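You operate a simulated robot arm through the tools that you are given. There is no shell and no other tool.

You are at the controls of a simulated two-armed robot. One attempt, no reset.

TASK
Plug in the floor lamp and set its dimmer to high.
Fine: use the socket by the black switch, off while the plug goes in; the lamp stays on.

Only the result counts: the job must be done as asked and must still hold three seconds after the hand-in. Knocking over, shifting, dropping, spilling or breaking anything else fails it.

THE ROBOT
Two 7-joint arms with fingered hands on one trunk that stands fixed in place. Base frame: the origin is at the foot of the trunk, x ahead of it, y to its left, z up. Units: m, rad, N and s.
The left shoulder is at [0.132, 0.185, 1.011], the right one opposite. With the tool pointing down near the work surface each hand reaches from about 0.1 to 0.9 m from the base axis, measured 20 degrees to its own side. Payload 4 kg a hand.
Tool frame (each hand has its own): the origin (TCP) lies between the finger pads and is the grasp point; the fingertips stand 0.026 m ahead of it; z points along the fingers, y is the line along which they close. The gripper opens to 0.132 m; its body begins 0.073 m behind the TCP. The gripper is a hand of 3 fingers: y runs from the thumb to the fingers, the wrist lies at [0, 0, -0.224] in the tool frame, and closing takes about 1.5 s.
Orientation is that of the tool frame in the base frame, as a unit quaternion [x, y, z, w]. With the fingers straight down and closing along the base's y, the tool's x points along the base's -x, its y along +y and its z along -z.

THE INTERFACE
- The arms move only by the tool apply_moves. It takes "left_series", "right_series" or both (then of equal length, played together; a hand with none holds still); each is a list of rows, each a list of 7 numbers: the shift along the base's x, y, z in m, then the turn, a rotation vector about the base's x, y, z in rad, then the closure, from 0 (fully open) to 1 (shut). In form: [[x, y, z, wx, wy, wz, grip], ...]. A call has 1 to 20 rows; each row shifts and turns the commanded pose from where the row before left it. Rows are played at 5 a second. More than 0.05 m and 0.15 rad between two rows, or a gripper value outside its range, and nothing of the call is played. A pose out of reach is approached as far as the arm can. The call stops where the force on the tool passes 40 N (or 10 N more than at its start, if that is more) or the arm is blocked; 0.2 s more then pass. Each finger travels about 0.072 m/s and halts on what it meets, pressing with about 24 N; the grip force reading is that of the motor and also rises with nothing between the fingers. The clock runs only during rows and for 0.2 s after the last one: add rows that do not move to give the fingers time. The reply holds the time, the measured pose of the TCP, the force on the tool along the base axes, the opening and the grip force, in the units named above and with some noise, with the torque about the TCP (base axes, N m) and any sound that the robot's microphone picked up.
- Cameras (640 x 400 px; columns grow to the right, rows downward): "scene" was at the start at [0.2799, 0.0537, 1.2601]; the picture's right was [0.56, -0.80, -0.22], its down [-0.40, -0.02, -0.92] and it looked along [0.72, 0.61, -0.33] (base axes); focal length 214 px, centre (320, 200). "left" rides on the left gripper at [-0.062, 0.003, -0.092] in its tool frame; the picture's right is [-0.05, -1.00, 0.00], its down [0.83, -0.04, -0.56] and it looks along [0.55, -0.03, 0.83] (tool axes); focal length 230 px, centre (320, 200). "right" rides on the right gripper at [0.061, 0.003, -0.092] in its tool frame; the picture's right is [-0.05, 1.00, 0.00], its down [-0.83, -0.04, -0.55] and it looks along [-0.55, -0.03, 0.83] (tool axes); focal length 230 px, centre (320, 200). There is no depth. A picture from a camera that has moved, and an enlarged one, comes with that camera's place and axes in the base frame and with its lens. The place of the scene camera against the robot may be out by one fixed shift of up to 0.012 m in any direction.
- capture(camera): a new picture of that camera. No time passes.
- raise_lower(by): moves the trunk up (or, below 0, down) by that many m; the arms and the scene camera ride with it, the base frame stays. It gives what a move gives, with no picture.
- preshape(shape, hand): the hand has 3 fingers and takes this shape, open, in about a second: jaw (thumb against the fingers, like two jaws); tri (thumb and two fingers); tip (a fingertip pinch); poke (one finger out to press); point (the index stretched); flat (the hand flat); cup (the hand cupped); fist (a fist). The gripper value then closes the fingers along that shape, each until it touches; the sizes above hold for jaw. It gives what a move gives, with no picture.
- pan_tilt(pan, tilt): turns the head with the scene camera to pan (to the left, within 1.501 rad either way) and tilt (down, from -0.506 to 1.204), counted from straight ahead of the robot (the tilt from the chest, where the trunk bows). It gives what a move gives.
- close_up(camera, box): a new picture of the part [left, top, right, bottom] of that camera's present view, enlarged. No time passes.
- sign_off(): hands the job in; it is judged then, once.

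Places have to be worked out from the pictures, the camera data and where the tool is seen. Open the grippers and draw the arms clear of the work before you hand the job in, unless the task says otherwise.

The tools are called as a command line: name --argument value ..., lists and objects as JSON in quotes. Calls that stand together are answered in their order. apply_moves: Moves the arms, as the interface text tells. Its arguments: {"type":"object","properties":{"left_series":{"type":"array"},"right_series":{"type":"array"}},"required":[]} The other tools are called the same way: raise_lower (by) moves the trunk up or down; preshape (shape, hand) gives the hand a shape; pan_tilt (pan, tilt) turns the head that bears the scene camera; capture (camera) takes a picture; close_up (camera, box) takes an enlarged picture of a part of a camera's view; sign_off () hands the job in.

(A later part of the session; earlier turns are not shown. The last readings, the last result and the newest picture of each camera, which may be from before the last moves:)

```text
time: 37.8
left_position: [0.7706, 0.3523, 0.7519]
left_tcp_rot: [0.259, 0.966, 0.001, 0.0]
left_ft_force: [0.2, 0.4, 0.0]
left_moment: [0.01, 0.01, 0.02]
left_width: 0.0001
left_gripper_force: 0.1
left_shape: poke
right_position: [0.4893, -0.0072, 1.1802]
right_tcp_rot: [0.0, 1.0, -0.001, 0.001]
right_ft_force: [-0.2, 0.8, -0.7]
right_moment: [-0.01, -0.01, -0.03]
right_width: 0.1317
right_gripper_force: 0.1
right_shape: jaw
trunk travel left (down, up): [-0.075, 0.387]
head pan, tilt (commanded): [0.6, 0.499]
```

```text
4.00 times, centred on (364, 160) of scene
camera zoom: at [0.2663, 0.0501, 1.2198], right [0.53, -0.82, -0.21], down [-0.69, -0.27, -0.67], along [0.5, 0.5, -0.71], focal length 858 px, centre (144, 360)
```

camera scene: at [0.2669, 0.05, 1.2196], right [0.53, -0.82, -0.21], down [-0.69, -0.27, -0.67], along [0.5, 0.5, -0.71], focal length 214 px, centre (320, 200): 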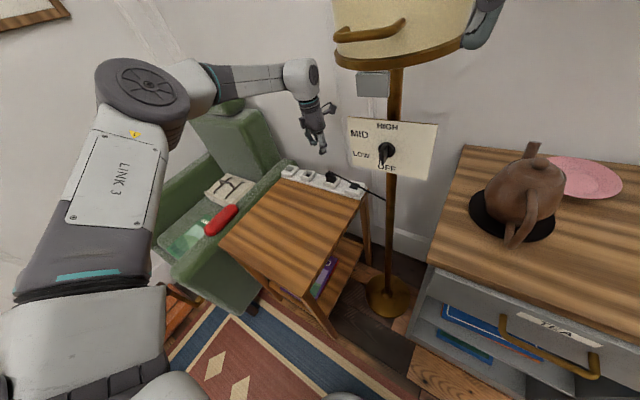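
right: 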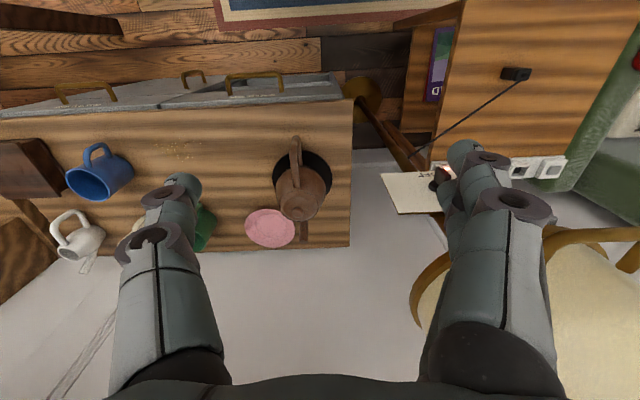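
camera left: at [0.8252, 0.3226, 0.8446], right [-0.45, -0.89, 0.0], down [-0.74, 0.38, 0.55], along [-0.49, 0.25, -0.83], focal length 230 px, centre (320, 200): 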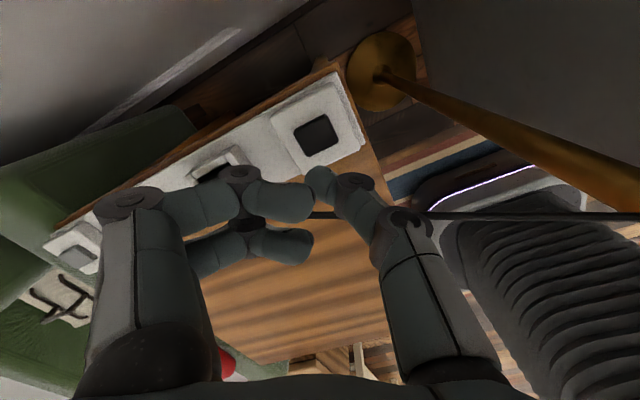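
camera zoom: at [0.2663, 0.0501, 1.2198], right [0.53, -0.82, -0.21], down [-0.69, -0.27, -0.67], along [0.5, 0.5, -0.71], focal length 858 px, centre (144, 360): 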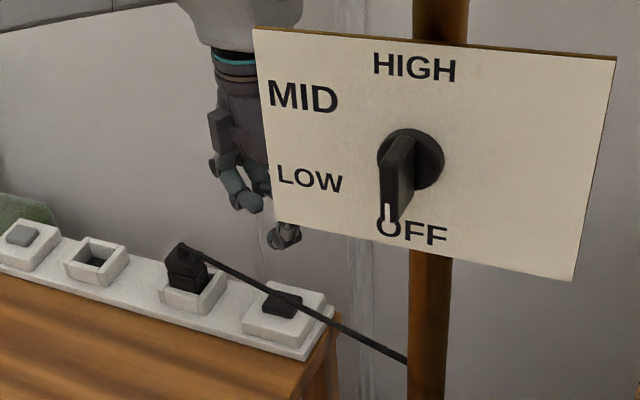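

The tip is over the cap. I descend by the same amount as in the first press.

apply_moves --left_series '[[0, 0, -0.015, 0, 0, 0, 0], [0, 0, -0.015, 0, 0, 0, 0], [0, 0, -0.015, 0, 0, 0, 0], [0, 0, -0.01, 0, 0, 0, 0], [0, 0, -0.005, 0, 0, 0, 0], [0, 0, -0.004, 0, 0, 0, 0], [0, 0, -0.003, 0, 0, 0, 0]]'

capture --camera "left"

```text
time: 39.4
left_position: [0.7709, 0.3533, 0.6848]
left_tcp_rot: [0.259, 0.966, -0.001, 0.0]
left_ft_force: [-0.7, 0.1, 0.8]
left_moment: [0.01, 0.01, 0.01]
left_width: 0.0
left_gripper_force: 0.1
left_shape: poke
right_position: [0.4889, -0.0079, 1.1798]
right_tcp_rot: [0.0, 1.0, 0.0, 0.0]
right_ft_force: [-0.7, 0.3, 0.7]
right_moment: [-0.01, -0.01, -0.01]
right_width: 0.1319
right_gripper_force: 0.1
right_shape: jaw
trunk travel left (down, up): [-0.075, 0.387]
head pan, tilt (commanded): [0.6, 0.499]
heard: click
```

```text
taken
camera left: at [0.8261, 0.3236, 0.7775], right [-0.45, -0.89, 0.0], down [-0.74, 0.38, 0.55], along [-0.49, 0.25, -0.83], focal length 230 px, centre (320, 200)
```

left: 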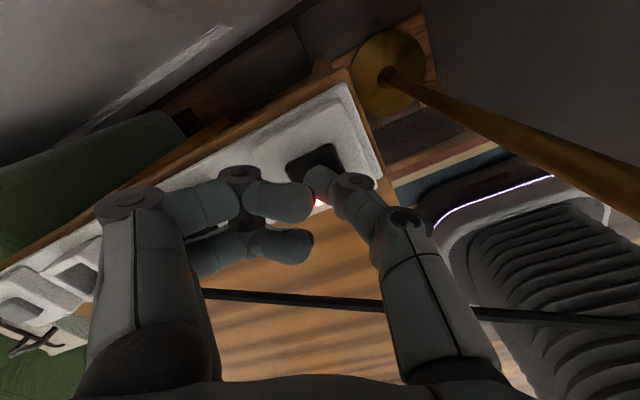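

A click again, and a red glow shows by the fingertip. I lift straight up and check the indicator and the plug.

apply_moves --left_series '[[0, 0, 0.01, 0, 0, 0, 0], [0, 0, 0.02, 0, 0, 0, 0], [0, 0, 0.03, 0, 0, 0, 0], [0, 0.02, 0.015, 0, 0, 0, 0], [-0.01, 0.03, 0.015, 0, 0, 0, 0], [-0.02, 0.03, 0.015, 0, 0, 0, 0]]'

capture --camera "left"

close_up --camera "scene" --box '[270, 90, 462, 210]'

```text
time: 40.8
left_position: [0.7396, 0.433, 0.7905]
left_tcp_rot: [0.259, 0.966, -0.001, 0.001]
left_ft_force: [0.9, -0.4, -0.3]
left_moment: [0.0, 0.02, -0.02]
left_width: 0.0002
left_gripper_force: 0.1
left_shape: poke
right_position: [0.4878, -0.0072, 1.18]
right_tcp_rot: [-0.001, 1.0, -0.001, 0.0]
right_ft_force: [-0.3, 0.2, -0.6]
right_moment: [-0.01, 0.01, 0.02]
right_width: 0.1318
right_gripper_force: 0.1
right_shape: jaw
trunk travel left (down, up): [-0.075, 0.387]
head pan, tilt (commanded): [0.6, 0.499]
```

```text
taken
camera left: at [0.7948, 0.4038, 0.883], right [-0.46, -0.89, 0.0], down [-0.74, 0.38, 0.55], along [-0.49, 0.25, -0.83], focal length 230 px, centre (320, 200)
```

left: 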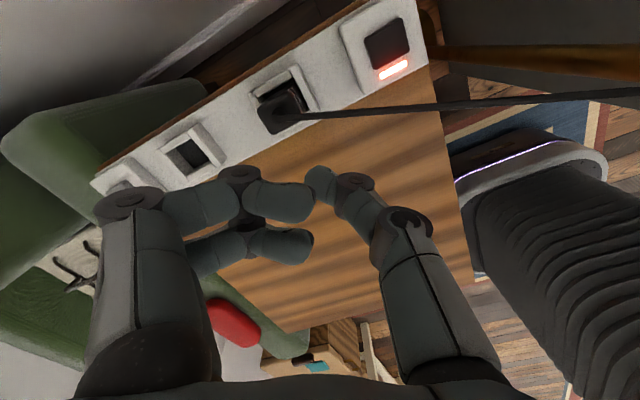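

```text
3.33 times, centred on (366, 150) of scene
camera zoom: at [0.2655, 0.0505, 1.2201], right [0.53, -0.83, -0.21], down [-0.69, -0.27, -0.67], along [0.5, 0.5, -0.71], focal length 715 px, centre (167, 367)
```

zoom: 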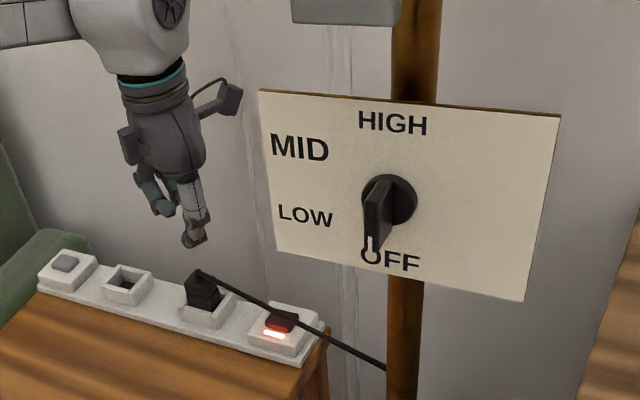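

The indicator glows again (switch on) and the plug is still in. I draw the left hand back to a clear place, then study the dimmer knob.

apply_moves --left_series '[[-0.02, 0.02, 0.03, 0, 0, 0, 0], [-0.03, 0.01, 0.03, 0, 0, 0, 0], [-0.03, 0.01, 0.03, 0, 0, 0, 0], [-0.03, 0.01, 0.03, 0, 0, 0, 0], [-0.03, 0.01, 0.03, 0, 0, 0, 0], [-0.03, 0.01, 0.03, 0, 0, 0, 0], [-0.03, 0.01, 0.03, 0, 0, 0, 0], [-0.03, 0.01, 0.03, 0, 0, 0, 0]]'

pan_tilt --pan 0.35 --tilt 0.15

capture --camera "scene"

capture --camera "right"

```text
time: 42.6
left_position: [0.5093, 0.5233, 1.0297]
left_tcp_rot: [0.259, 0.966, 0.0, 0.001]
left_ft_force: [0.6, 0.5, 0.4]
left_moment: [0.03, 0.02, 0.0]
left_width: 0.0
left_gripper_force: 0.0
left_shape: poke
right_position: [0.4874, -0.0068, 1.1811]
right_tcp_rot: [0.001, 1.0, -0.001, 0.001]
right_ft_force: [-1.2, -0.1, -0.3]
right_moment: [-0.03, 0.01, 0.0]
right_width: 0.1318
right_gripper_force: 0.0
right_shape: jaw
trunk travel left (down, up): [-0.075, 0.387]
head pan, tilt (commanded): [0.6, 0.499]
```

```text
time: 43.4
left_position: [0.511, 0.5231, 1.0296]
left_tcp_rot: [0.259, 0.966, 0.0, 0.0]
left_ft_force: [-0.1, 0.4, 0.2]
left_moment: [0.04, -0.03, 0.0]
left_width: 0.0
left_gripper_force: 0.2
left_shape: poke
right_position: [0.4891, -0.0077, 1.18]
right_tcp_rot: [0.0, 1.0, 0.0, 0.0]
right_ft_force: [-0.3, 1.2, -0.7]
right_moment: [-0.01, 0.0, 0.0]
right_width: 0.1321
right_gripper_force: 0.1
right_shape: jaw
trunk travel left (down, up): [-0.075, 0.387]
head pan, tilt (commanded): [0.351, 0.15]
```

```text
taken
camera scene: at [0.2899, 0.0307, 1.2452], right [0.32, -0.94, -0.13], down [-0.5, -0.05, -0.87], along [0.81, 0.34, -0.48], focal length 214 px, centre (320, 200)
```

scene: 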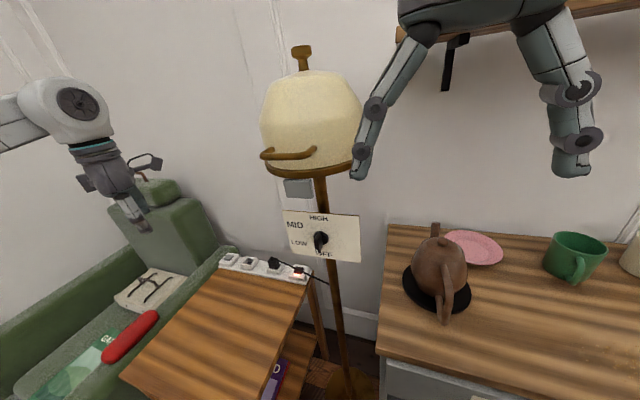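

```text
taken
camera right: at [0.4282, -0.0048, 1.2714], right [0.05, 1.0, 0.0], down [0.83, -0.04, 0.55], along [0.55, -0.03, -0.83], focal length 230 px, centre (320, 200)
```

right: 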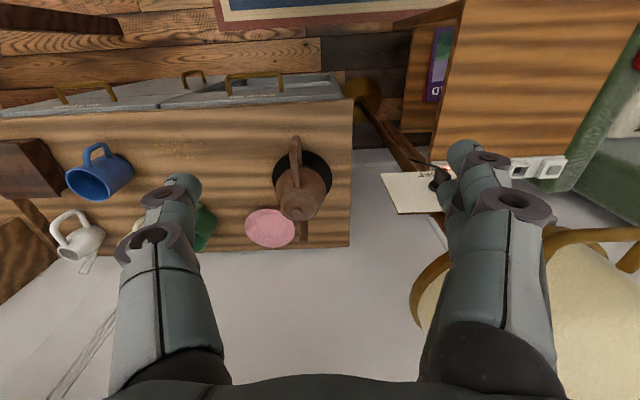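

I zoom in on the dimmer plate and knob from this view.

close_up --camera "scene" --box '[276, 200, 372, 270]'

close_up --camera "scene" --box '[304, 224, 336, 262]'

close_up --camera "right" --box '[376, 150, 472, 220]'

```text
5.71 times, centred on (324, 235) of scene
camera zoom: at [0.2899, 0.0307, 1.2452], right [0.32, -0.94, -0.13], down [-0.5, -0.05, -0.87], along [0.81, 0.34, -0.48], focal length 1226 px, centre (297, 0)
```

zoom: 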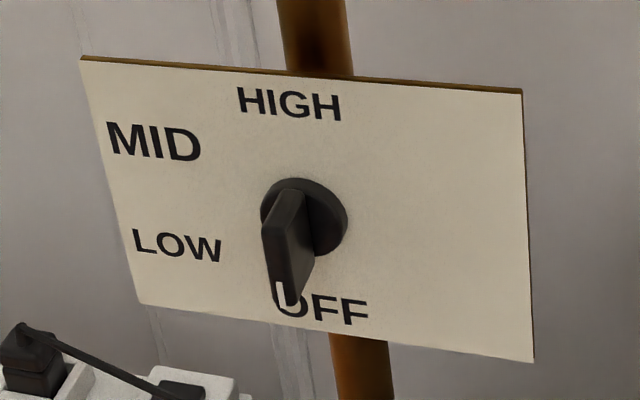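

```text
10.53 times, centred on (320, 243) of scene
camera zoom: at [0.2899, 0.0307, 1.2452], right [0.32, -0.94, -0.13], down [-0.5, -0.05, -0.87], along [0.81, 0.34, -0.48], focal length 2258 px, centre (320, -253)
```

zoom: 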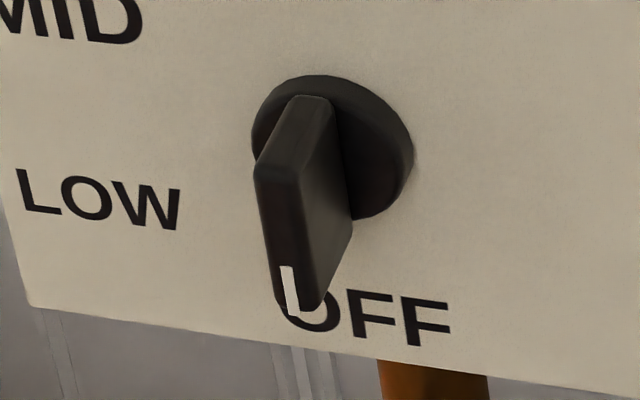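

```text
5.71 times, centred on (424, 185) of right
camera zoom: at [0.4282, -0.0048, 1.2714], right [0.05, 1.0, 0.0], down [0.83, -0.04, 0.55], along [0.55, -0.03, -0.83], focal length 1315 px, centre (-274, 286)
```

zoom: 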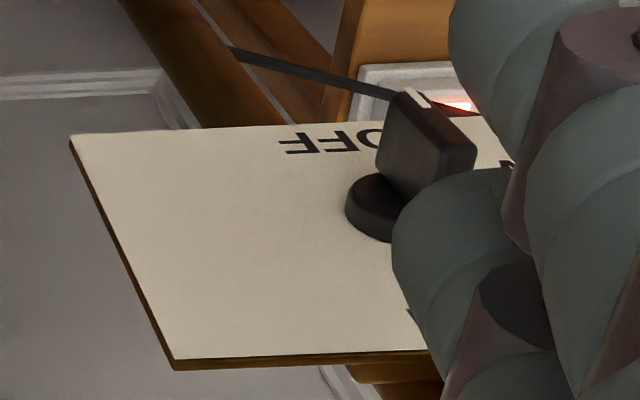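

From the pictures the plate faces straight toward −x with the knob at about (0.63, 0.18, 0.94); the bar is ~0.039 long, 0.010 thick, sticks out ~0.0225 and its white mark points down to OFF. I bring the right hand round in front of the plate, pitched partly forward, to measure it better.

apply_moves --right_series '[[-0.022, 0.005, -0.03, 0, 0, 0, 0], [-0.022, 0.01, -0.032, 0, 0, 0, 0], [-0.022, 0.02, -0.034, 0, 0, 0, 0], [-0.022, 0.022, -0.034, 0, 0, 0, 0]]'

capture --camera "scene"

capture --camera "right"

```text
time: 44.4
left_position: [0.5088, 0.5243, 1.0313]
left_tcp_rot: [0.259, 0.966, 0.0, 0.0]
left_ft_force: [0.1, -0.2, 0.5]
left_moment: [0.0, -0.01, 0.01]
left_width: 0.0001
left_gripper_force: 0.1
left_shape: poke
right_position: [0.3993, 0.0499, 1.0503]
right_tcp_rot: [0.0, 1.0, 0.0, 0.001]
right_ft_force: [0.4, -0.3, -0.3]
right_moment: [0.0, 0.0, -0.03]
right_width: 0.1319
right_gripper_force: 0.0
right_shape: jaw
trunk travel left (down, up): [-0.075, 0.387]
head pan, tilt (commanded): [0.351, 0.15]
```

```text
taken
camera scene: at [0.2881, 0.0313, 1.246], right [0.32, -0.94, -0.13], down [-0.5, -0.05, -0.87], along [0.81, 0.34, -0.48], focal length 214 px, centre (320, 200)
```

scene: 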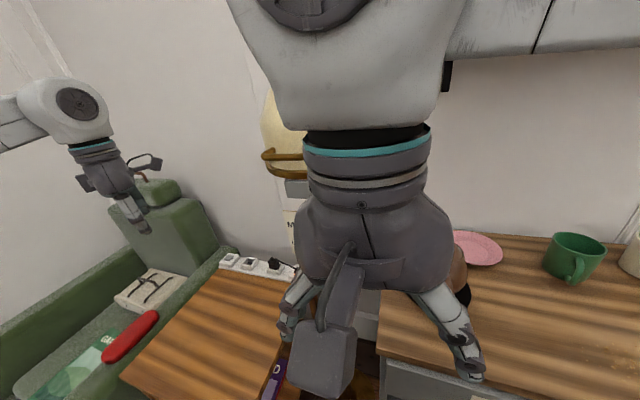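

```text
taken
camera right: at [0.3378, 0.0528, 1.1428], right [0.05, 1.0, 0.0], down [0.83, -0.04, 0.56], along [0.56, -0.03, -0.83], focal length 230 px, centre (320, 200)
```

right: 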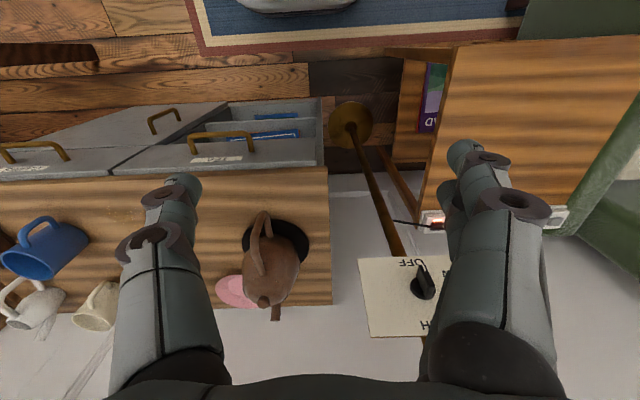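

The right camera now sees the knob well. I zoom in on it.

close_up --camera "right" --box '[350, 245, 462, 345]'

close_up --camera "right" --box '[400, 255, 448, 305]'

```text
4.00 times, centred on (406, 295) of right
camera zoom: at [0.3378, 0.0528, 1.1428], right [0.05, 1.0, 0.0], down [0.83, -0.04, 0.56], along [0.56, -0.03, -0.83], focal length 920 px, centre (-24, -180)
```

zoom: 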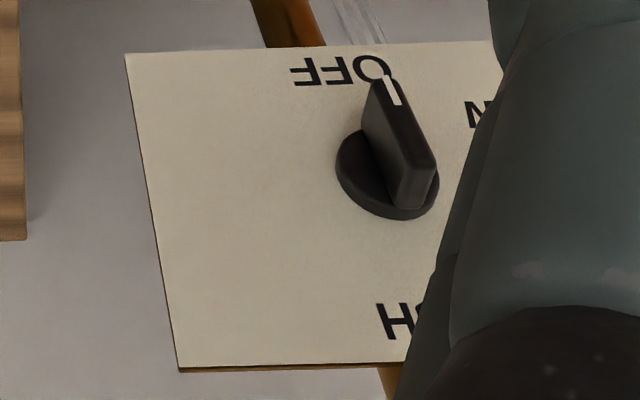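

```text
8.00 times, centred on (424, 280) of right
camera zoom: at [0.3378, 0.0528, 1.1428], right [0.05, 1.0, 0.0], down [0.83, -0.04, 0.56], along [0.56, -0.03, -0.83], focal length 1841 px, centre (-512, -440)
```

zoom: 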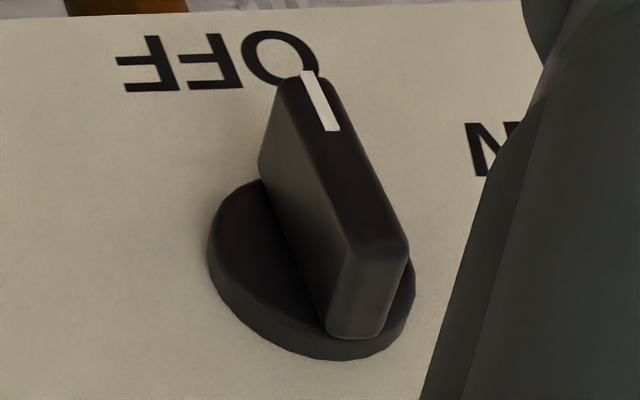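

The plate lies at x≈0.634 with the knob axis at about y≈0.183, z≈0.942, bar front at x≈0.60. I pitch the right hand forward in stages, coming from below-front so it stays clear of the shade.

apply_moves --right_series '[[0.025, 0.0117, -0.0333, 0, -0.1309, 0, 0], [0.025, 0.0117, -0.0333, 0, -0.1309, 0, 0], [0.025, 0.0117, -0.0333, 0, -0.1309, 0, 0], [0.025, 0.0117, -0.0333, 0, -0.1309, 0, 0], [0.025, 0.0117, -0.0333, 0, -0.1309, 0, 0], [0.025, 0.0117, -0.0333, 0, -0.1309, 0, 0], [0, 0, 0, 0, 0, 0, 0]]'

capture --camera "right"

capture --camera "scene"

```text
time: 45.8
left_position: [0.5105, 0.5253, 1.0284]
left_tcp_rot: [0.26, 0.966, 0.0, 0.0]
left_ft_force: [-0.6, 0.2, -0.4]
left_moment: [-0.01, 0.06, 0.0]
left_width: 0.0
left_gripper_force: 0.0
left_shape: poke
right_position: [0.6164, 0.1405, 0.8979]
right_tcp_rot: [-0.012, 0.942, 0.0, 0.337]
right_ft_force: [-6.4, 3.7, 1.8]
right_moment: [0.06, -0.14, 0.41]
right_width: 0.1322
right_gripper_force: 0.1
right_shape: jaw
right hand out of reach, approached as far as the arm can: row 4, 5, 6
trunk travel left (down, up): [-0.075, 0.387]
head pan, tilt (commanded): [0.351, 0.15]
stopped in row 6 (right hand): the force on the tool passed its limit at 48 N (the readings are from after the stop); the commanded pose is now the measured one
```

```text
taken
camera right: at [0.5105, 0.1408, 0.9305], right [0.02, 1.0, 0.02], down [0.29, -0.03, 0.96], along [0.96, -0.01, -0.29], focal length 230 px, centre (320, 200)
```

right: 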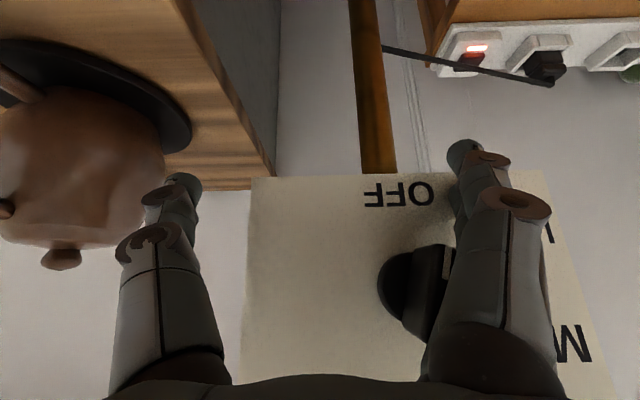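

```text
taken
camera scene: at [0.2888, 0.0336, 1.2455], right [0.32, -0.94, -0.12], down [-0.5, -0.05, -0.87], along [0.81, 0.34, -0.48], focal length 214 px, centre (320, 200)
```

scene: 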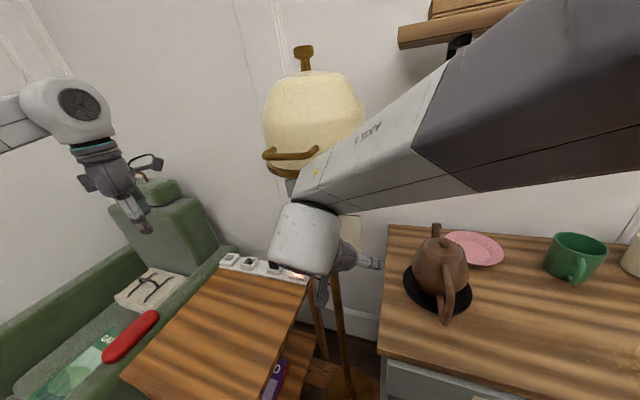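

The right arm ran out of reach and its hand pressed against the plate (48 N peak, now about 7 N). I back it straight off toward −x in small steps and then check the lamp.

apply_moves --right_series '[[-0.006, 0, 0, 0, 0, 0, 0], [-0.01, 0, 0, 0, 0, 0, 0], [-0.012, 0, 0, 0, 0, 0, 0]]'

capture --camera "right"

capture --camera "scene"

```text
time: 46.6
left_position: [0.5101, 0.5232, 1.0301]
left_tcp_rot: [0.259, 0.966, -0.001, 0.0]
left_ft_force: [-0.1, -0.6, 0.2]
left_moment: [0.02, 0.01, 0.03]
left_width: 0.0001
left_gripper_force: 0.1
left_shape: poke
right_position: [0.6057, 0.1449, 0.9047]
right_tcp_rot: [-0.015, 0.943, -0.001, 0.333]
right_ft_force: [-0.1, 0.5, -0.4]
right_moment: [0.0, 0.0, -0.04]
right_width: 0.1319
right_gripper_force: 0.0
right_shape: jaw
right hand out of reach, approached as far as the arm can: row 2, 3
trunk travel left (down, up): [-0.075, 0.387]
head pan, tilt (commanded): [0.351, 0.15]
```

```text
taken
camera right: at [0.5011, 0.1447, 0.9375], right [0.02, 1.0, 0.02], down [0.3, -0.02, 0.95], along [0.95, -0.01, -0.3], focal length 230 px, centre (320, 200)
```

right: 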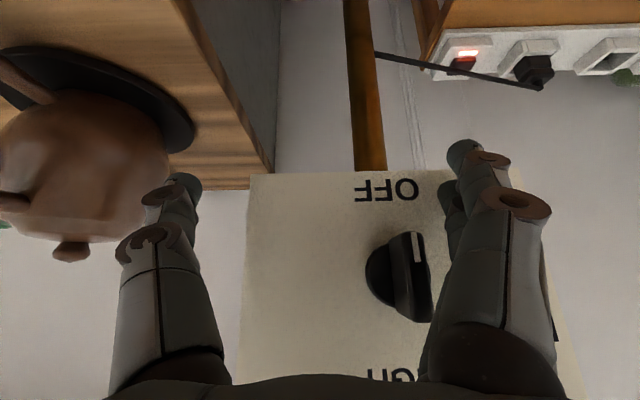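

```text
taken
camera scene: at [0.2896, 0.0308, 1.2454], right [0.32, -0.94, -0.13], down [-0.5, -0.05, -0.87], along [0.81, 0.34, -0.48], focal length 214 px, centre (320, 200)
```

scene: 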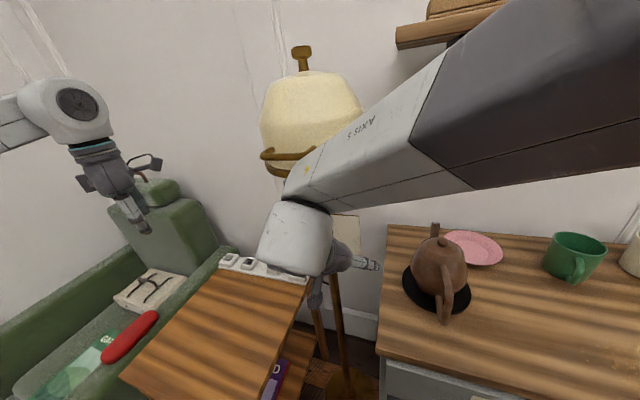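

Contact is relieved, the knob still points to OFF and the lamp stands where it was. I tip the hand back down while withdrawing in −x so the arm leaves its limit.

apply_moves --right_series '[[-0.014, 0.002, 0.006, 0, 0.13, 0, 0], [-0.028, 0, 0.006, 0, 0.136, 0, 0]]'

capture --camera "right"

```text
time: 47.2
left_position: [0.5111, 0.5217, 1.0302]
left_tcp_rot: [0.259, 0.966, 0.0, 0.0]
left_ft_force: [-0.3, 0.1, -1.1]
left_moment: [-0.01, -0.03, -0.01]
left_width: 0.0
left_gripper_force: 0.0
left_shape: poke
right_position: [0.5648, 0.1459, 0.9159]
right_tcp_rot: [-0.012, 0.978, 0.0, 0.207]
right_ft_force: [-0.1, 0.1, 0.0]
right_moment: [-0.02, 0.02, 0.0]
right_width: 0.132
right_gripper_force: 0.0
right_shape: jaw
trunk travel left (down, up): [-0.075, 0.387]
head pan, tilt (commanded): [0.351, 0.15]
```

```text
taken
camera right: at [0.4715, 0.1466, 0.9752], right [0.02, 1.0, 0.02], down [0.54, -0.03, 0.84], along [0.84, -0.01, -0.54], focal length 230 px, centre (320, 200)
```

right: 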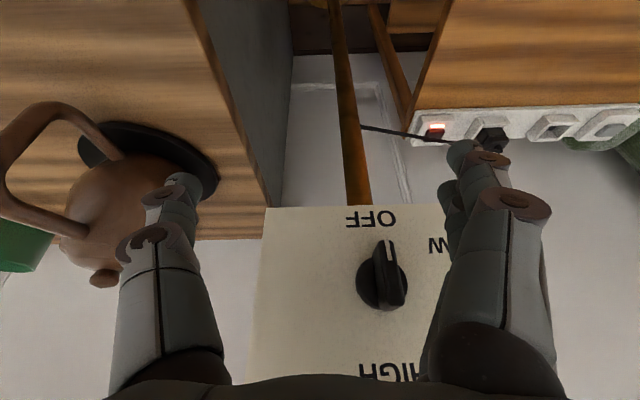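

The hand is free of the knob again. I withdraw it further back and to the right before raising the trunk to give this arm a better posture.

apply_moves --right_series '[[-0.03, -0.005, 0.006, 0, 0.136, 0, 0], [-0.035, -0.015, 0.01, 0, 0.136, 0, 0], [-0.03, -0.035, 0.015, 0, 0.145, 0, 0], [-0.02, -0.04, 0.02, 0, 0, 0, 0], [-0.01, -0.04, 0.02, 0, 0, 0, 0]]'

capture --camera "scene"

capture --camera "right"

```text
time: 48.4
left_position: [0.5097, 0.5226, 1.0317]
left_tcp_rot: [0.259, 0.966, 0.001, 0.0]
left_ft_force: [1.6, -0.3, 0.2]
left_moment: [0.01, 0.02, -0.01]
left_width: 0.0
left_gripper_force: 0.1
left_shape: poke
right_position: [0.441, 0.0098, 0.9859]
right_tcp_rot: [-0.012, 1.0, 0.005, 0.001]
right_ft_force: [0.4, -0.7, -0.7]
right_moment: [0.02, 0.01, 0.0]
right_width: 0.1318
right_gripper_force: 0.0
right_shape: jaw
trunk travel left (down, up): [-0.075, 0.387]
head pan, tilt (commanded): [0.351, 0.15]
```

```text
taken
camera scene: at [0.2899, 0.0289, 1.2453], right [0.32, -0.94, -0.13], down [-0.5, -0.05, -0.87], along [0.81, 0.34, -0.48], focal length 214 px, centre (320, 200)
```

scene: 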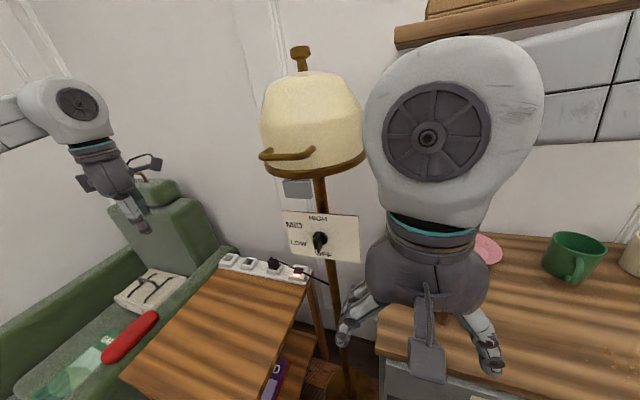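

```text
taken
camera right: at [0.379, 0.0101, 1.078], right [0.03, 1.0, 0.01], down [0.83, -0.03, 0.56], along [0.56, -0.01, -0.83], focal length 230 px, centre (320, 200)
```

right: 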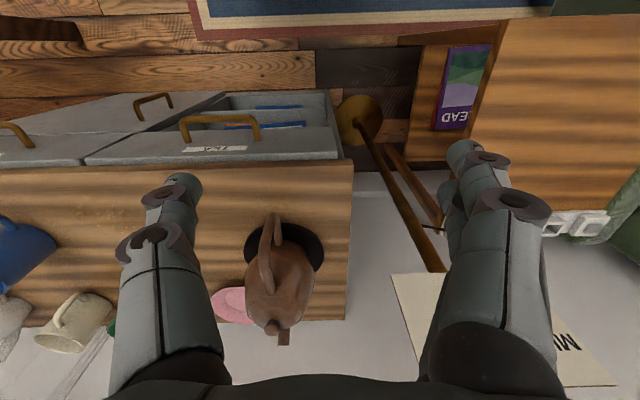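

I compare the plate with the earlier close-up to see whether the lamp shifted.

close_up --camera "scene" --box '[276, 200, 372, 270]'

close_up --camera "scene" --box '[250, 40, 378, 180]'

```text
5.71 times, centred on (324, 235) of scene
camera zoom: at [0.2899, 0.0289, 1.2453], right [0.32, -0.94, -0.13], down [-0.5, -0.05, -0.87], along [0.81, 0.34, -0.48], focal length 1226 px, centre (297, 0)
```

zoom: 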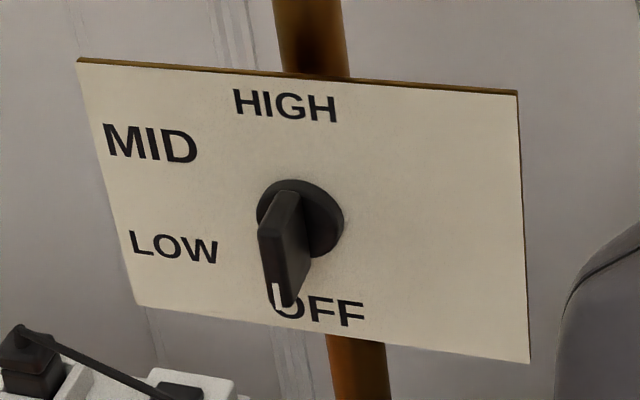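

```text
2.86 times, centred on (314, 110) of scene
camera zoom: at [0.2899, 0.0289, 1.2453], right [0.32, -0.94, -0.13], down [-0.5, -0.05, -0.87], along [0.81, 0.34, -0.48], focal length 613 px, centre (337, 457)
```

zoom: 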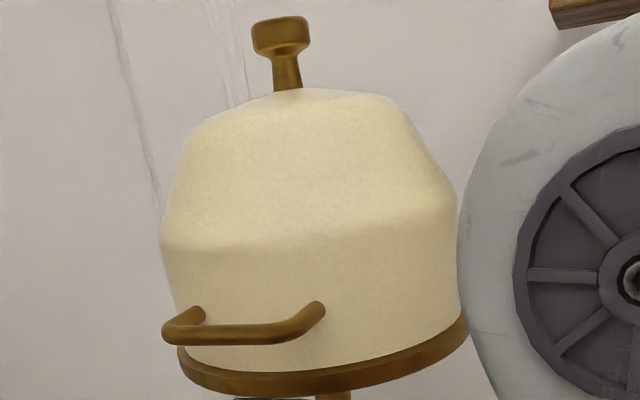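

The lamp is where it was (within about 2 mm) and the knob unchanged. I raise the trunk 0.25 m so the right arm can bring the hand level in front of the knob.

raise_lower --by 0.25

capture --camera "scene"

```text
time: 51.0
left_position: [0.5107, 0.5232, 1.2802]
left_tcp_rot: [0.259, 0.966, 0.0, 0.001]
left_ft_force: [0.2, -0.2, 0.9]
left_moment: [0.0, 0.0, 0.03]
left_width: 0.0
left_gripper_force: 0.0
left_shape: poke
right_position: [0.4388, 0.0098, 1.2369]
right_tcp_rot: [-0.012, 1.0, 0.003, 0.001]
right_ft_force: [-0.5, -0.6, -0.4]
right_moment: [0.01, -0.02, 0.01]
right_width: 0.1319
right_gripper_force: 0.1
right_shape: jaw
trunk travel left (down, up): [-0.325, 0.137]
head pan, tilt (commanded): [0.351, 0.15]
```

```text
taken
camera scene: at [0.1026, 0.0304, 1.5722], right [0.34, -0.94, -0.02], down [-0.19, -0.05, -0.98], along [0.92, 0.34, -0.2], focal length 214 px, centre (320, 200)
```

scene: 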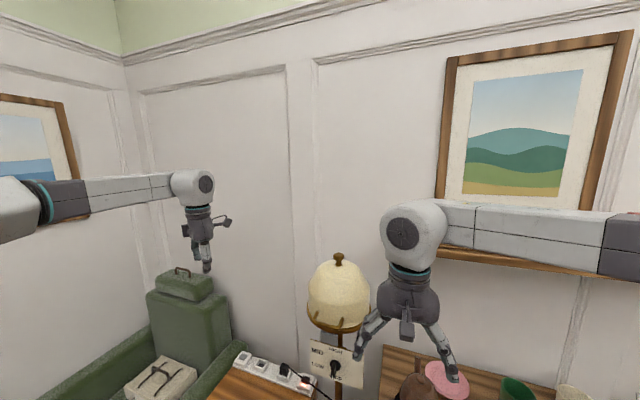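

Raising also straightened the trunk, moving the shoulders back, which gives more room. I lower the right hand again in front of the robot, pointing down, well clear of the lamp.

apply_moves --right_series '[[0, 0.002, -0.045, 0, 0, 0, 0], [0, 0.002, -0.045, 0, 0, 0, 0], [-0.005, 0.002, -0.045, 0, 0, 0, 0], [-0.01, 0.004, -0.045, 0, 0, 0, 0], [-0.005, 0.01, -0.04, 0, 0, 0, 0]]'

apply_moves --right_series '[[0.005, 0.015, -0.02, 0, -0.13, 0, 0], [0.005, 0.015, -0.02, 0, -0.13, 0, 0], [0.005, 0.015, -0.02, 0, -0.13, 0, 0]]'

capture --camera "right"

capture --camera "scene"

```text
time: 52.2
left_position: [0.5105, 0.5244, 1.2796]
left_tcp_rot: [0.259, 0.966, -0.001, -0.001]
left_ft_force: [0.7, 0.5, 0.2]
left_moment: [-0.01, 0.06, 0.0]
left_width: 0.0
left_gripper_force: 0.2
left_shape: poke
right_position: [0.4203, 0.0315, 1.0193]
right_tcp_rot: [-0.013, 1.0, 0.004, 0.0]
right_ft_force: [-0.5, 0.5, 0.3]
right_moment: [0.01, -0.01, 0.01]
right_width: 0.1317
right_gripper_force: 0.1
right_shape: jaw
trunk travel left (down, up): [-0.325, 0.137]
head pan, tilt (commanded): [0.351, 0.15]
```

```text
time: 53.0
left_position: [0.5103, 0.5224, 1.2813]
left_tcp_rot: [0.26, 0.966, 0.0, 0.001]
left_ft_force: [-1.0, -0.2, 0.4]
left_moment: [-0.01, -0.02, 0.0]
left_width: 0.0
left_gripper_force: 0.1
left_shape: poke
right_position: [0.4354, 0.0762, 0.9581]
right_tcp_rot: [-0.011, 0.981, 0.001, 0.196]
right_ft_force: [0.1, -0.3, -0.9]
right_moment: [-0.02, 0.02, 0.05]
right_width: 0.1323
right_gripper_force: 0.0
right_shape: jaw
trunk travel left (down, up): [-0.325, 0.137]
head pan, tilt (commanded): [0.351, 0.15]
```

```text
taken
camera right: at [0.343, 0.077, 1.0197], right [0.02, 1.0, 0.02], down [0.55, -0.03, 0.83], along [0.83, -0.01, -0.56], focal length 230 px, centre (320, 200)
```

right: 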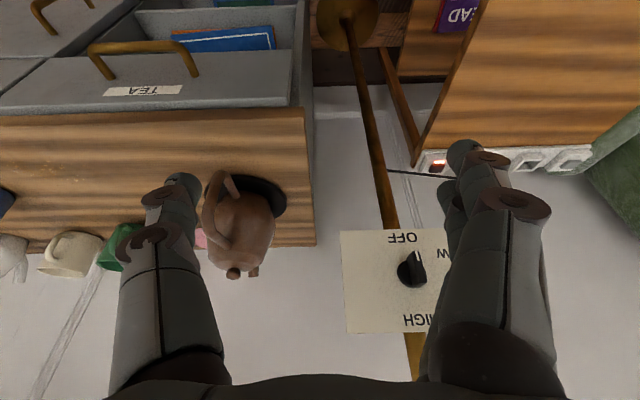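

```text
taken
camera scene: at [0.1019, 0.0305, 1.5722], right [0.34, -0.94, -0.02], down [-0.19, -0.05, -0.98], along [0.92, 0.34, -0.2], focal length 214 px, centre (320, 200)
```

scene: 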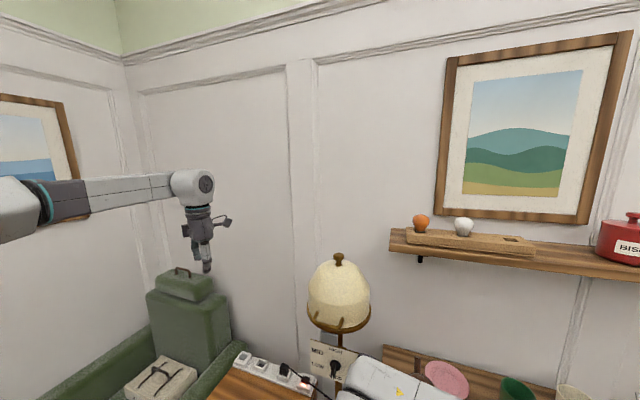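

No reach problem so far. I tilt the head to watch and continue pitching the hand in small calls.

pan_tilt --pan 0.3 --tilt 0.65

apply_moves --right_series '[[0.008, 0.018, -0.012, 0, -0.14, 0, 0], [0.008, 0.018, -0.012, 0, -0.14, 0, 0], [0.008, 0.018, -0.006, 0, -0.14, 0, 0]]'

capture --camera "right"

capture --camera "scene"

```text
time: 53.9
left_position: [0.5107, 0.5235, 1.2806]
left_tcp_rot: [0.259, 0.966, 0.0, 0.0]
left_ft_force: [0.2, -0.2, 0.5]
left_moment: [0.0, 0.02, -0.02]
left_width: 0.0
left_gripper_force: 0.0
left_shape: poke
right_position: [0.4342, 0.0758, 0.9575]
right_tcp_rot: [-0.012, 0.981, 0.001, 0.195]
right_ft_force: [-0.2, 0.4, 0.1]
right_moment: [0.0, 0.04, 0.01]
right_width: 0.132
right_gripper_force: 0.1
right_shape: jaw
trunk travel left (down, up): [-0.325, 0.137]
head pan, tilt (commanded): [0.3, 0.649]
```

```text
time: 54.7
left_position: [0.5107, 0.5231, 1.2792]
left_tcp_rot: [0.259, 0.966, -0.001, 0.0]
left_ft_force: [0.1, 0.5, -0.7]
left_moment: [0.0, -0.01, -0.01]
left_width: 0.0
left_gripper_force: 0.1
left_shape: poke
right_position: [0.4787, 0.1282, 0.949]
right_tcp_rot: [-0.022, 0.924, -0.004, 0.383]
right_ft_force: [0.3, 0.0, -0.2]
right_moment: [-0.01, 0.02, -0.01]
right_width: 0.1317
right_gripper_force: 0.0
right_shape: jaw
right hand out of reach, approached as far as the arm can: row 3
trunk travel left (down, up): [-0.325, 0.137]
head pan, tilt (commanded): [0.3, 0.649]
```

```text
taken
camera right: at [0.3714, 0.1275, 0.9696], right [0.0, 1.0, 0.01], down [0.19, -0.01, 0.98], along [0.98, 0.0, -0.19], focal length 230 px, centre (320, 200)
```

right: 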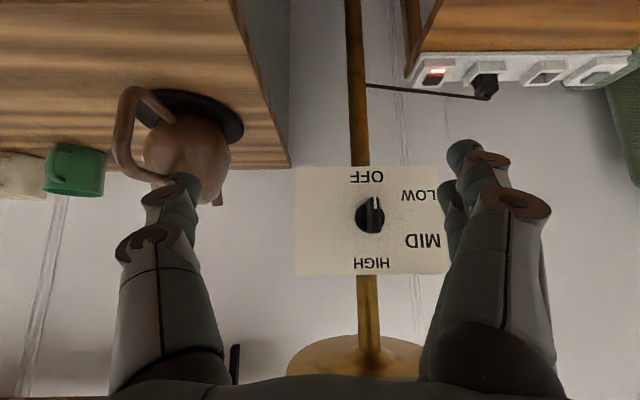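

```text
taken
camera scene: at [0.0966, 0.025, 1.5267], right [0.3, -0.96, -0.01], down [-0.62, -0.18, -0.77], along [0.73, 0.24, -0.64], focal length 214 px, centre (320, 200)
```

scene: 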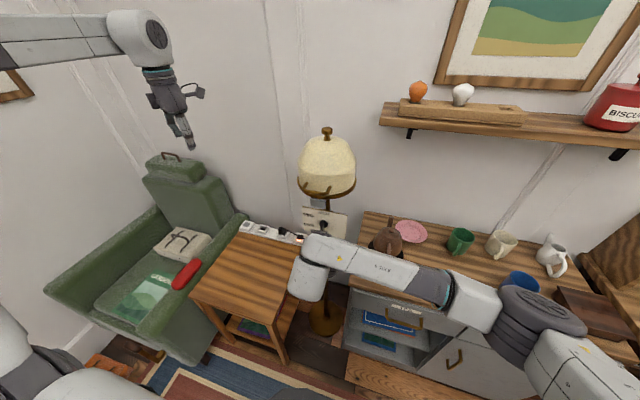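

Only the last row hit the pitch limit (about 45°). Instead of twisting from the front, I will push the bar round with one finger coming from the right and above, which this arm can reach; first I take the poke shape and yaw the hand toward the left.

preshape --hand "right" --shape "poke"

apply_moves --right_series '[[0.008, -0.007, 0.009, 0, 0, 0.1425, 0], [0.008, -0.007, 0.009, 0, 0, 0.1425, 0], [0.01, -0.007, 0.009, 0, 0, 0.1425, 0]]'

capture --camera "right"

capture --camera "scene"

```text
time: 55.6
left_position: [0.5102, 0.524, 1.2806]
left_tcp_rot: [0.259, 0.966, 0.001, 0.0]
left_ft_force: [-1.2, -0.6, -0.7]
left_moment: [-0.01, 0.01, 0.0]
left_width: 0.0
left_gripper_force: 0.1
left_shape: poke
right_position: [0.4783, 0.1271, 0.9483]
right_tcp_rot: [-0.021, 0.924, -0.004, 0.383]
right_ft_force: [0.1, -0.3, -1.2]
right_moment: [-0.01, -0.03, 0.01]
right_width: 0.0
right_gripper_force: 0.0
right_shape: poke
trunk travel left (down, up): [-0.325, 0.137]
head pan, tilt (commanded): [0.3, 0.649]
```

```text
time: 56.4
left_position: [0.5109, 0.5212, 1.28]
left_tcp_rot: [0.258, 0.966, 0.001, -0.001]
left_ft_force: [0.1, 0.4, -0.5]
left_moment: [0.01, 0.02, -0.04]
left_width: 0.0
left_gripper_force: 0.0
left_shape: poke
right_position: [0.5066, 0.1067, 0.9769]
right_tcp_rot: [-0.208, 0.895, 0.083, 0.386]
right_ft_force: [0.2, -0.2, -0.5]
right_moment: [-0.01, 0.04, 0.01]
right_width: 0.0
right_gripper_force: 0.0
right_shape: poke
trunk travel left (down, up): [-0.325, 0.137]
head pan, tilt (commanded): [0.3, 0.649]
```

```text
taken
camera right: at [0.407, 0.061, 0.9943], right [-0.4, 0.91, 0.03], down [0.16, 0.04, 0.99], along [0.9, 0.4, -0.17], focal length 230 px, centre (320, 200)
```

right: 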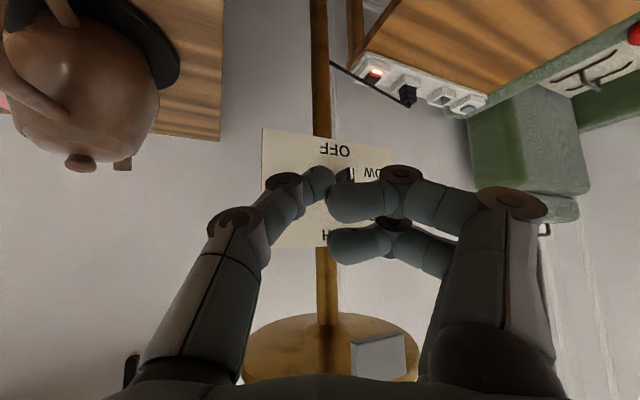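

```text
taken
camera scene: at [0.096, 0.0236, 1.5267], right [0.3, -0.96, -0.02], down [-0.62, -0.18, -0.77], along [0.73, 0.24, -0.64], focal length 214 px, centre (320, 200)
```

scene: 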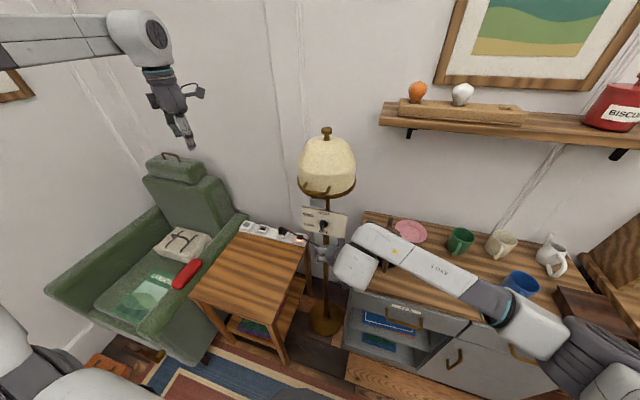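

Reach is fine now. I complete the yaw to about 49° while staying a few centimetres in front of the knob.

apply_moves --right_series '[[0.003, -0.006, 0.003, 0, 0, 0.1425, 0], [0.003, -0.006, 0.003, 0, 0, 0.1425, 0], [0.003, -0.006, 0.003, 0, 0, 0.1425, 0]]'

capture --camera "right"

close_up --camera "scene" --box '[270, 120, 430, 300]'

```text
time: 57.2
left_position: [0.5105, 0.5249, 1.2804]
left_tcp_rot: [0.259, 0.966, 0.0, 0.0]
left_ft_force: [1.0, 0.9, -0.1]
left_moment: [0.0, 0.02, 0.0]
left_width: 0.0
left_gripper_force: 0.1
left_shape: poke
right_position: [0.5158, 0.0883, 0.9849]
right_tcp_rot: [-0.392, 0.831, 0.164, 0.36]
right_ft_force: [-0.6, -0.4, -1.5]
right_moment: [0.01, -0.01, 0.01]
right_width: 0.0
right_gripper_force: 0.1
right_shape: poke
trunk travel left (down, up): [-0.325, 0.137]
head pan, tilt (commanded): [0.3, 0.649]
```

```text
taken
camera right: at [0.4434, 0.0058, 1.0033], right [-0.75, 0.67, 0.03], down [0.13, 0.11, 0.99], along [0.65, 0.74, -0.17], focal length 230 px, centre (320, 200)
```

right: 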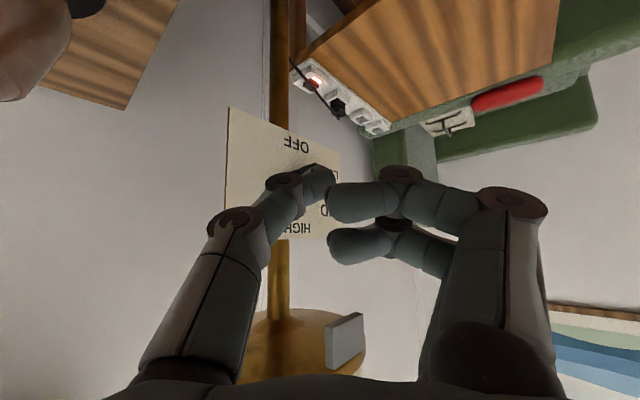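

```text
2.22 times, centred on (350, 210) of scene
camera zoom: at [0.0961, 0.0242, 1.5267], right [0.3, -0.96, -0.01], down [-0.62, -0.18, -0.77], along [0.73, 0.24, -0.64], focal length 477 px, centre (253, 178)
```

zoom: 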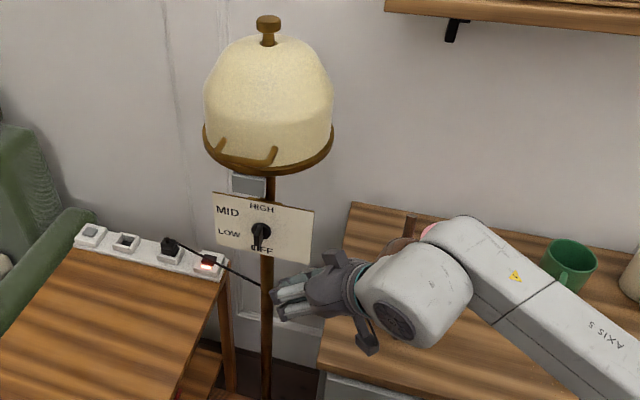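

The hand comes in from the right with the thumb as a rod lying parallel to the plate. I bring the tip to the right of the bar's lower (marked) end, about 3 cm away, to check alignment.

apply_moves --right_series '[[0.02, 0.004, -0.014, 0, 0, 0, 0], [0.02, 0.006, -0.012, 0, 0, 0, 0], [0.02, 0.01, -0.01, 0, 0, 0, 0], [0.015, 0.01, -0.008, 0, 0, 0, 0], [0, 0, 0, 0, 0, 0, 0]]'

capture --camera "right"

close_up --camera "scene" --box '[280, 160, 376, 280]'

```text
time: 58.4
left_position: [0.5103, 0.5232, 1.28]
left_tcp_rot: [0.259, 0.966, 0.0, 0.0]
left_ft_force: [0.1, 0.6, 0.0]
left_moment: [-0.01, 0.0, 0.01]
left_width: 0.0001
left_gripper_force: 0.1
left_shape: poke
right_position: [0.5908, 0.119, 0.9396]
right_tcp_rot: [-0.391, 0.831, 0.162, 0.361]
right_ft_force: [0.2, 0.5, -0.5]
right_moment: [-0.01, -0.02, 0.01]
right_width: 0.0
right_gripper_force: 0.0
right_shape: poke
trunk travel left (down, up): [-0.325, 0.137]
head pan, tilt (commanded): [0.3, 0.649]
```

```text
taken
camera right: at [0.5186, 0.0363, 0.9585], right [-0.74, 0.67, 0.03], down [0.13, 0.11, 0.99], along [0.65, 0.74, -0.17], focal length 230 px, centre (320, 200)
```

right: 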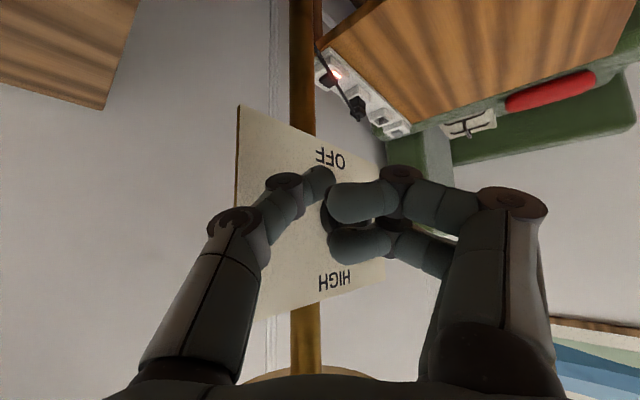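

```text
3.33 times, centred on (328, 220) of scene
camera zoom: at [0.0956, 0.0239, 1.5267], right [0.3, -0.96, -0.01], down [-0.62, -0.18, -0.77], along [0.73, 0.24, -0.64], focal length 715 px, centre (293, 133)
```

zoom: 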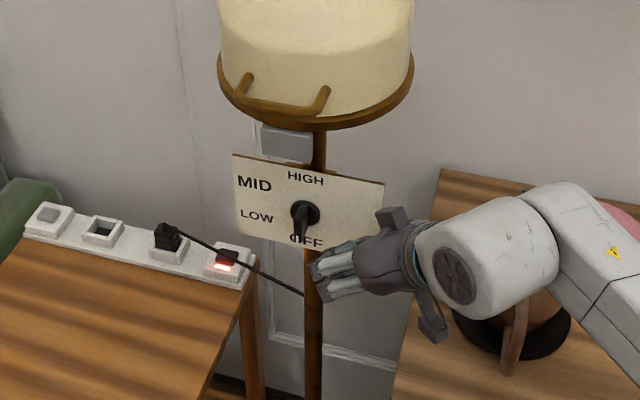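

I zoom in on the fingertip and knob in both views.

close_up --camera "right" --box '[260, 130, 420, 260]'

close_up --camera "scene" --box '[308, 206, 356, 246]'

```text
3.08 times, centred on (340, 195) of right
camera zoom: at [0.5186, 0.0363, 0.9585], right [-0.74, 0.67, 0.03], down [0.13, 0.11, 0.99], along [0.65, 0.74, -0.17], focal length 708 px, centre (258, 215)
```

zoom: 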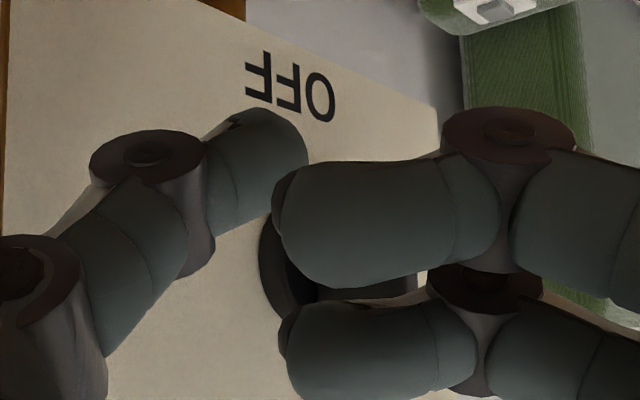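

```text
10.00 times, centred on (332, 226) of scene
camera zoom: at [0.0956, 0.0239, 1.5267], right [0.3, -0.96, -0.01], down [-0.62, -0.18, -0.77], along [0.73, 0.24, -0.64], focal length 2145 px, centre (200, -60)
```

zoom: 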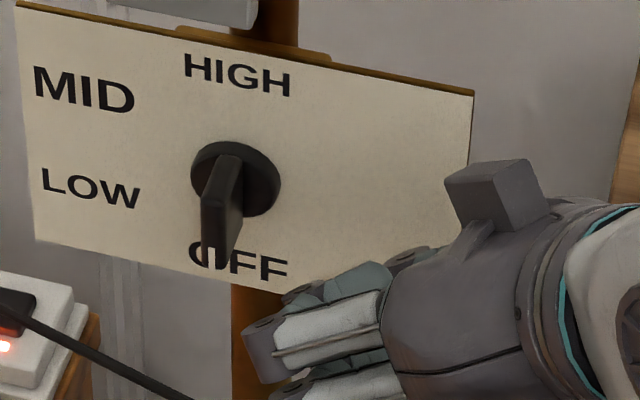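

The curled fingers would get near the bar in this roll, so I back off 5 cm, yaw back 14° and roll the hand −45° about its own axis; then the thumb can push the bar's top end to the right and on round clockwise.

apply_moves --right_series '[[-0.025, 0, 0.01, 0, 0, -0.1265, 0], [-0.025, 0, 0.01, 0, 0, -0.1265, 0], [0, 0, 0, -0.0776, -0.0548, 0.09, 0], [0, 0, 0, -0.0776, -0.0548, 0.09, 0], [0, 0, 0, -0.0776, -0.0548, 0.09, 0], [0, 0, 0, -0.0776, -0.0548, 0.09, 0], [0, 0, 0, -0.0776, -0.0548, 0.09, 0], [0, 0, 0, -0.0776, -0.0548, 0.09, 0]]'

capture --camera "right"

close_up --camera "scene" --box '[280, 160, 376, 280]'

```text
time: 60.2
left_position: [0.5099, 0.5237, 1.2794]
left_tcp_rot: [0.259, 0.966, 0.0, 0.0]
left_ft_force: [0.4, -0.4, -0.3]
left_moment: [0.06, 0.01, 0.0]
left_width: 0.0
left_gripper_force: 0.2
left_shape: poke
right_position: [0.5412, 0.1187, 0.9596]
right_tcp_rot: [-0.598, 0.697, -0.038, 0.394]
right_ft_force: [0.4, 0.3, -0.2]
right_moment: [0.0, 0.0, 0.0]
right_width: 0.0
right_gripper_force: 0.0
right_shape: poke
trunk travel left (down, up): [-0.325, 0.137]
head pan, tilt (commanded): [0.3, 0.649]
```

```text
taken
camera right: at [0.4849, 0.0271, 0.9908], right [-0.8, 0.33, -0.5], down [-0.32, 0.47, 0.82], along [0.5, 0.82, -0.28], focal length 230 px, centre (320, 200)
```

right: 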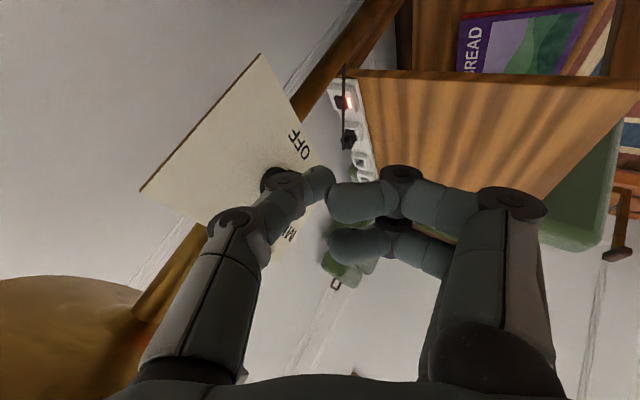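

```text
3.33 times, centred on (328, 220) of scene
camera zoom: at [0.0959, 0.0242, 1.5267], right [0.3, -0.96, -0.01], down [-0.62, -0.18, -0.77], along [0.73, 0.24, -0.64], focal length 715 px, centre (293, 133)
```

zoom: 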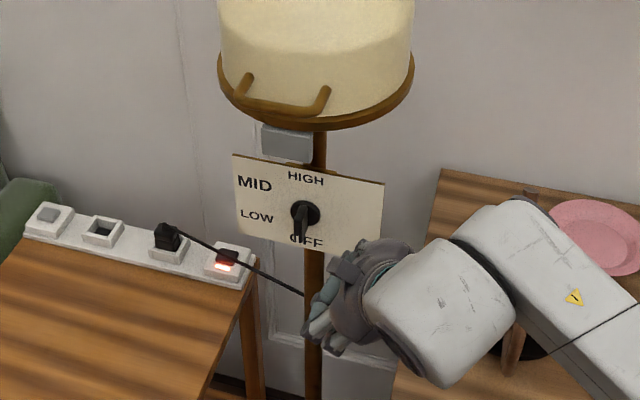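

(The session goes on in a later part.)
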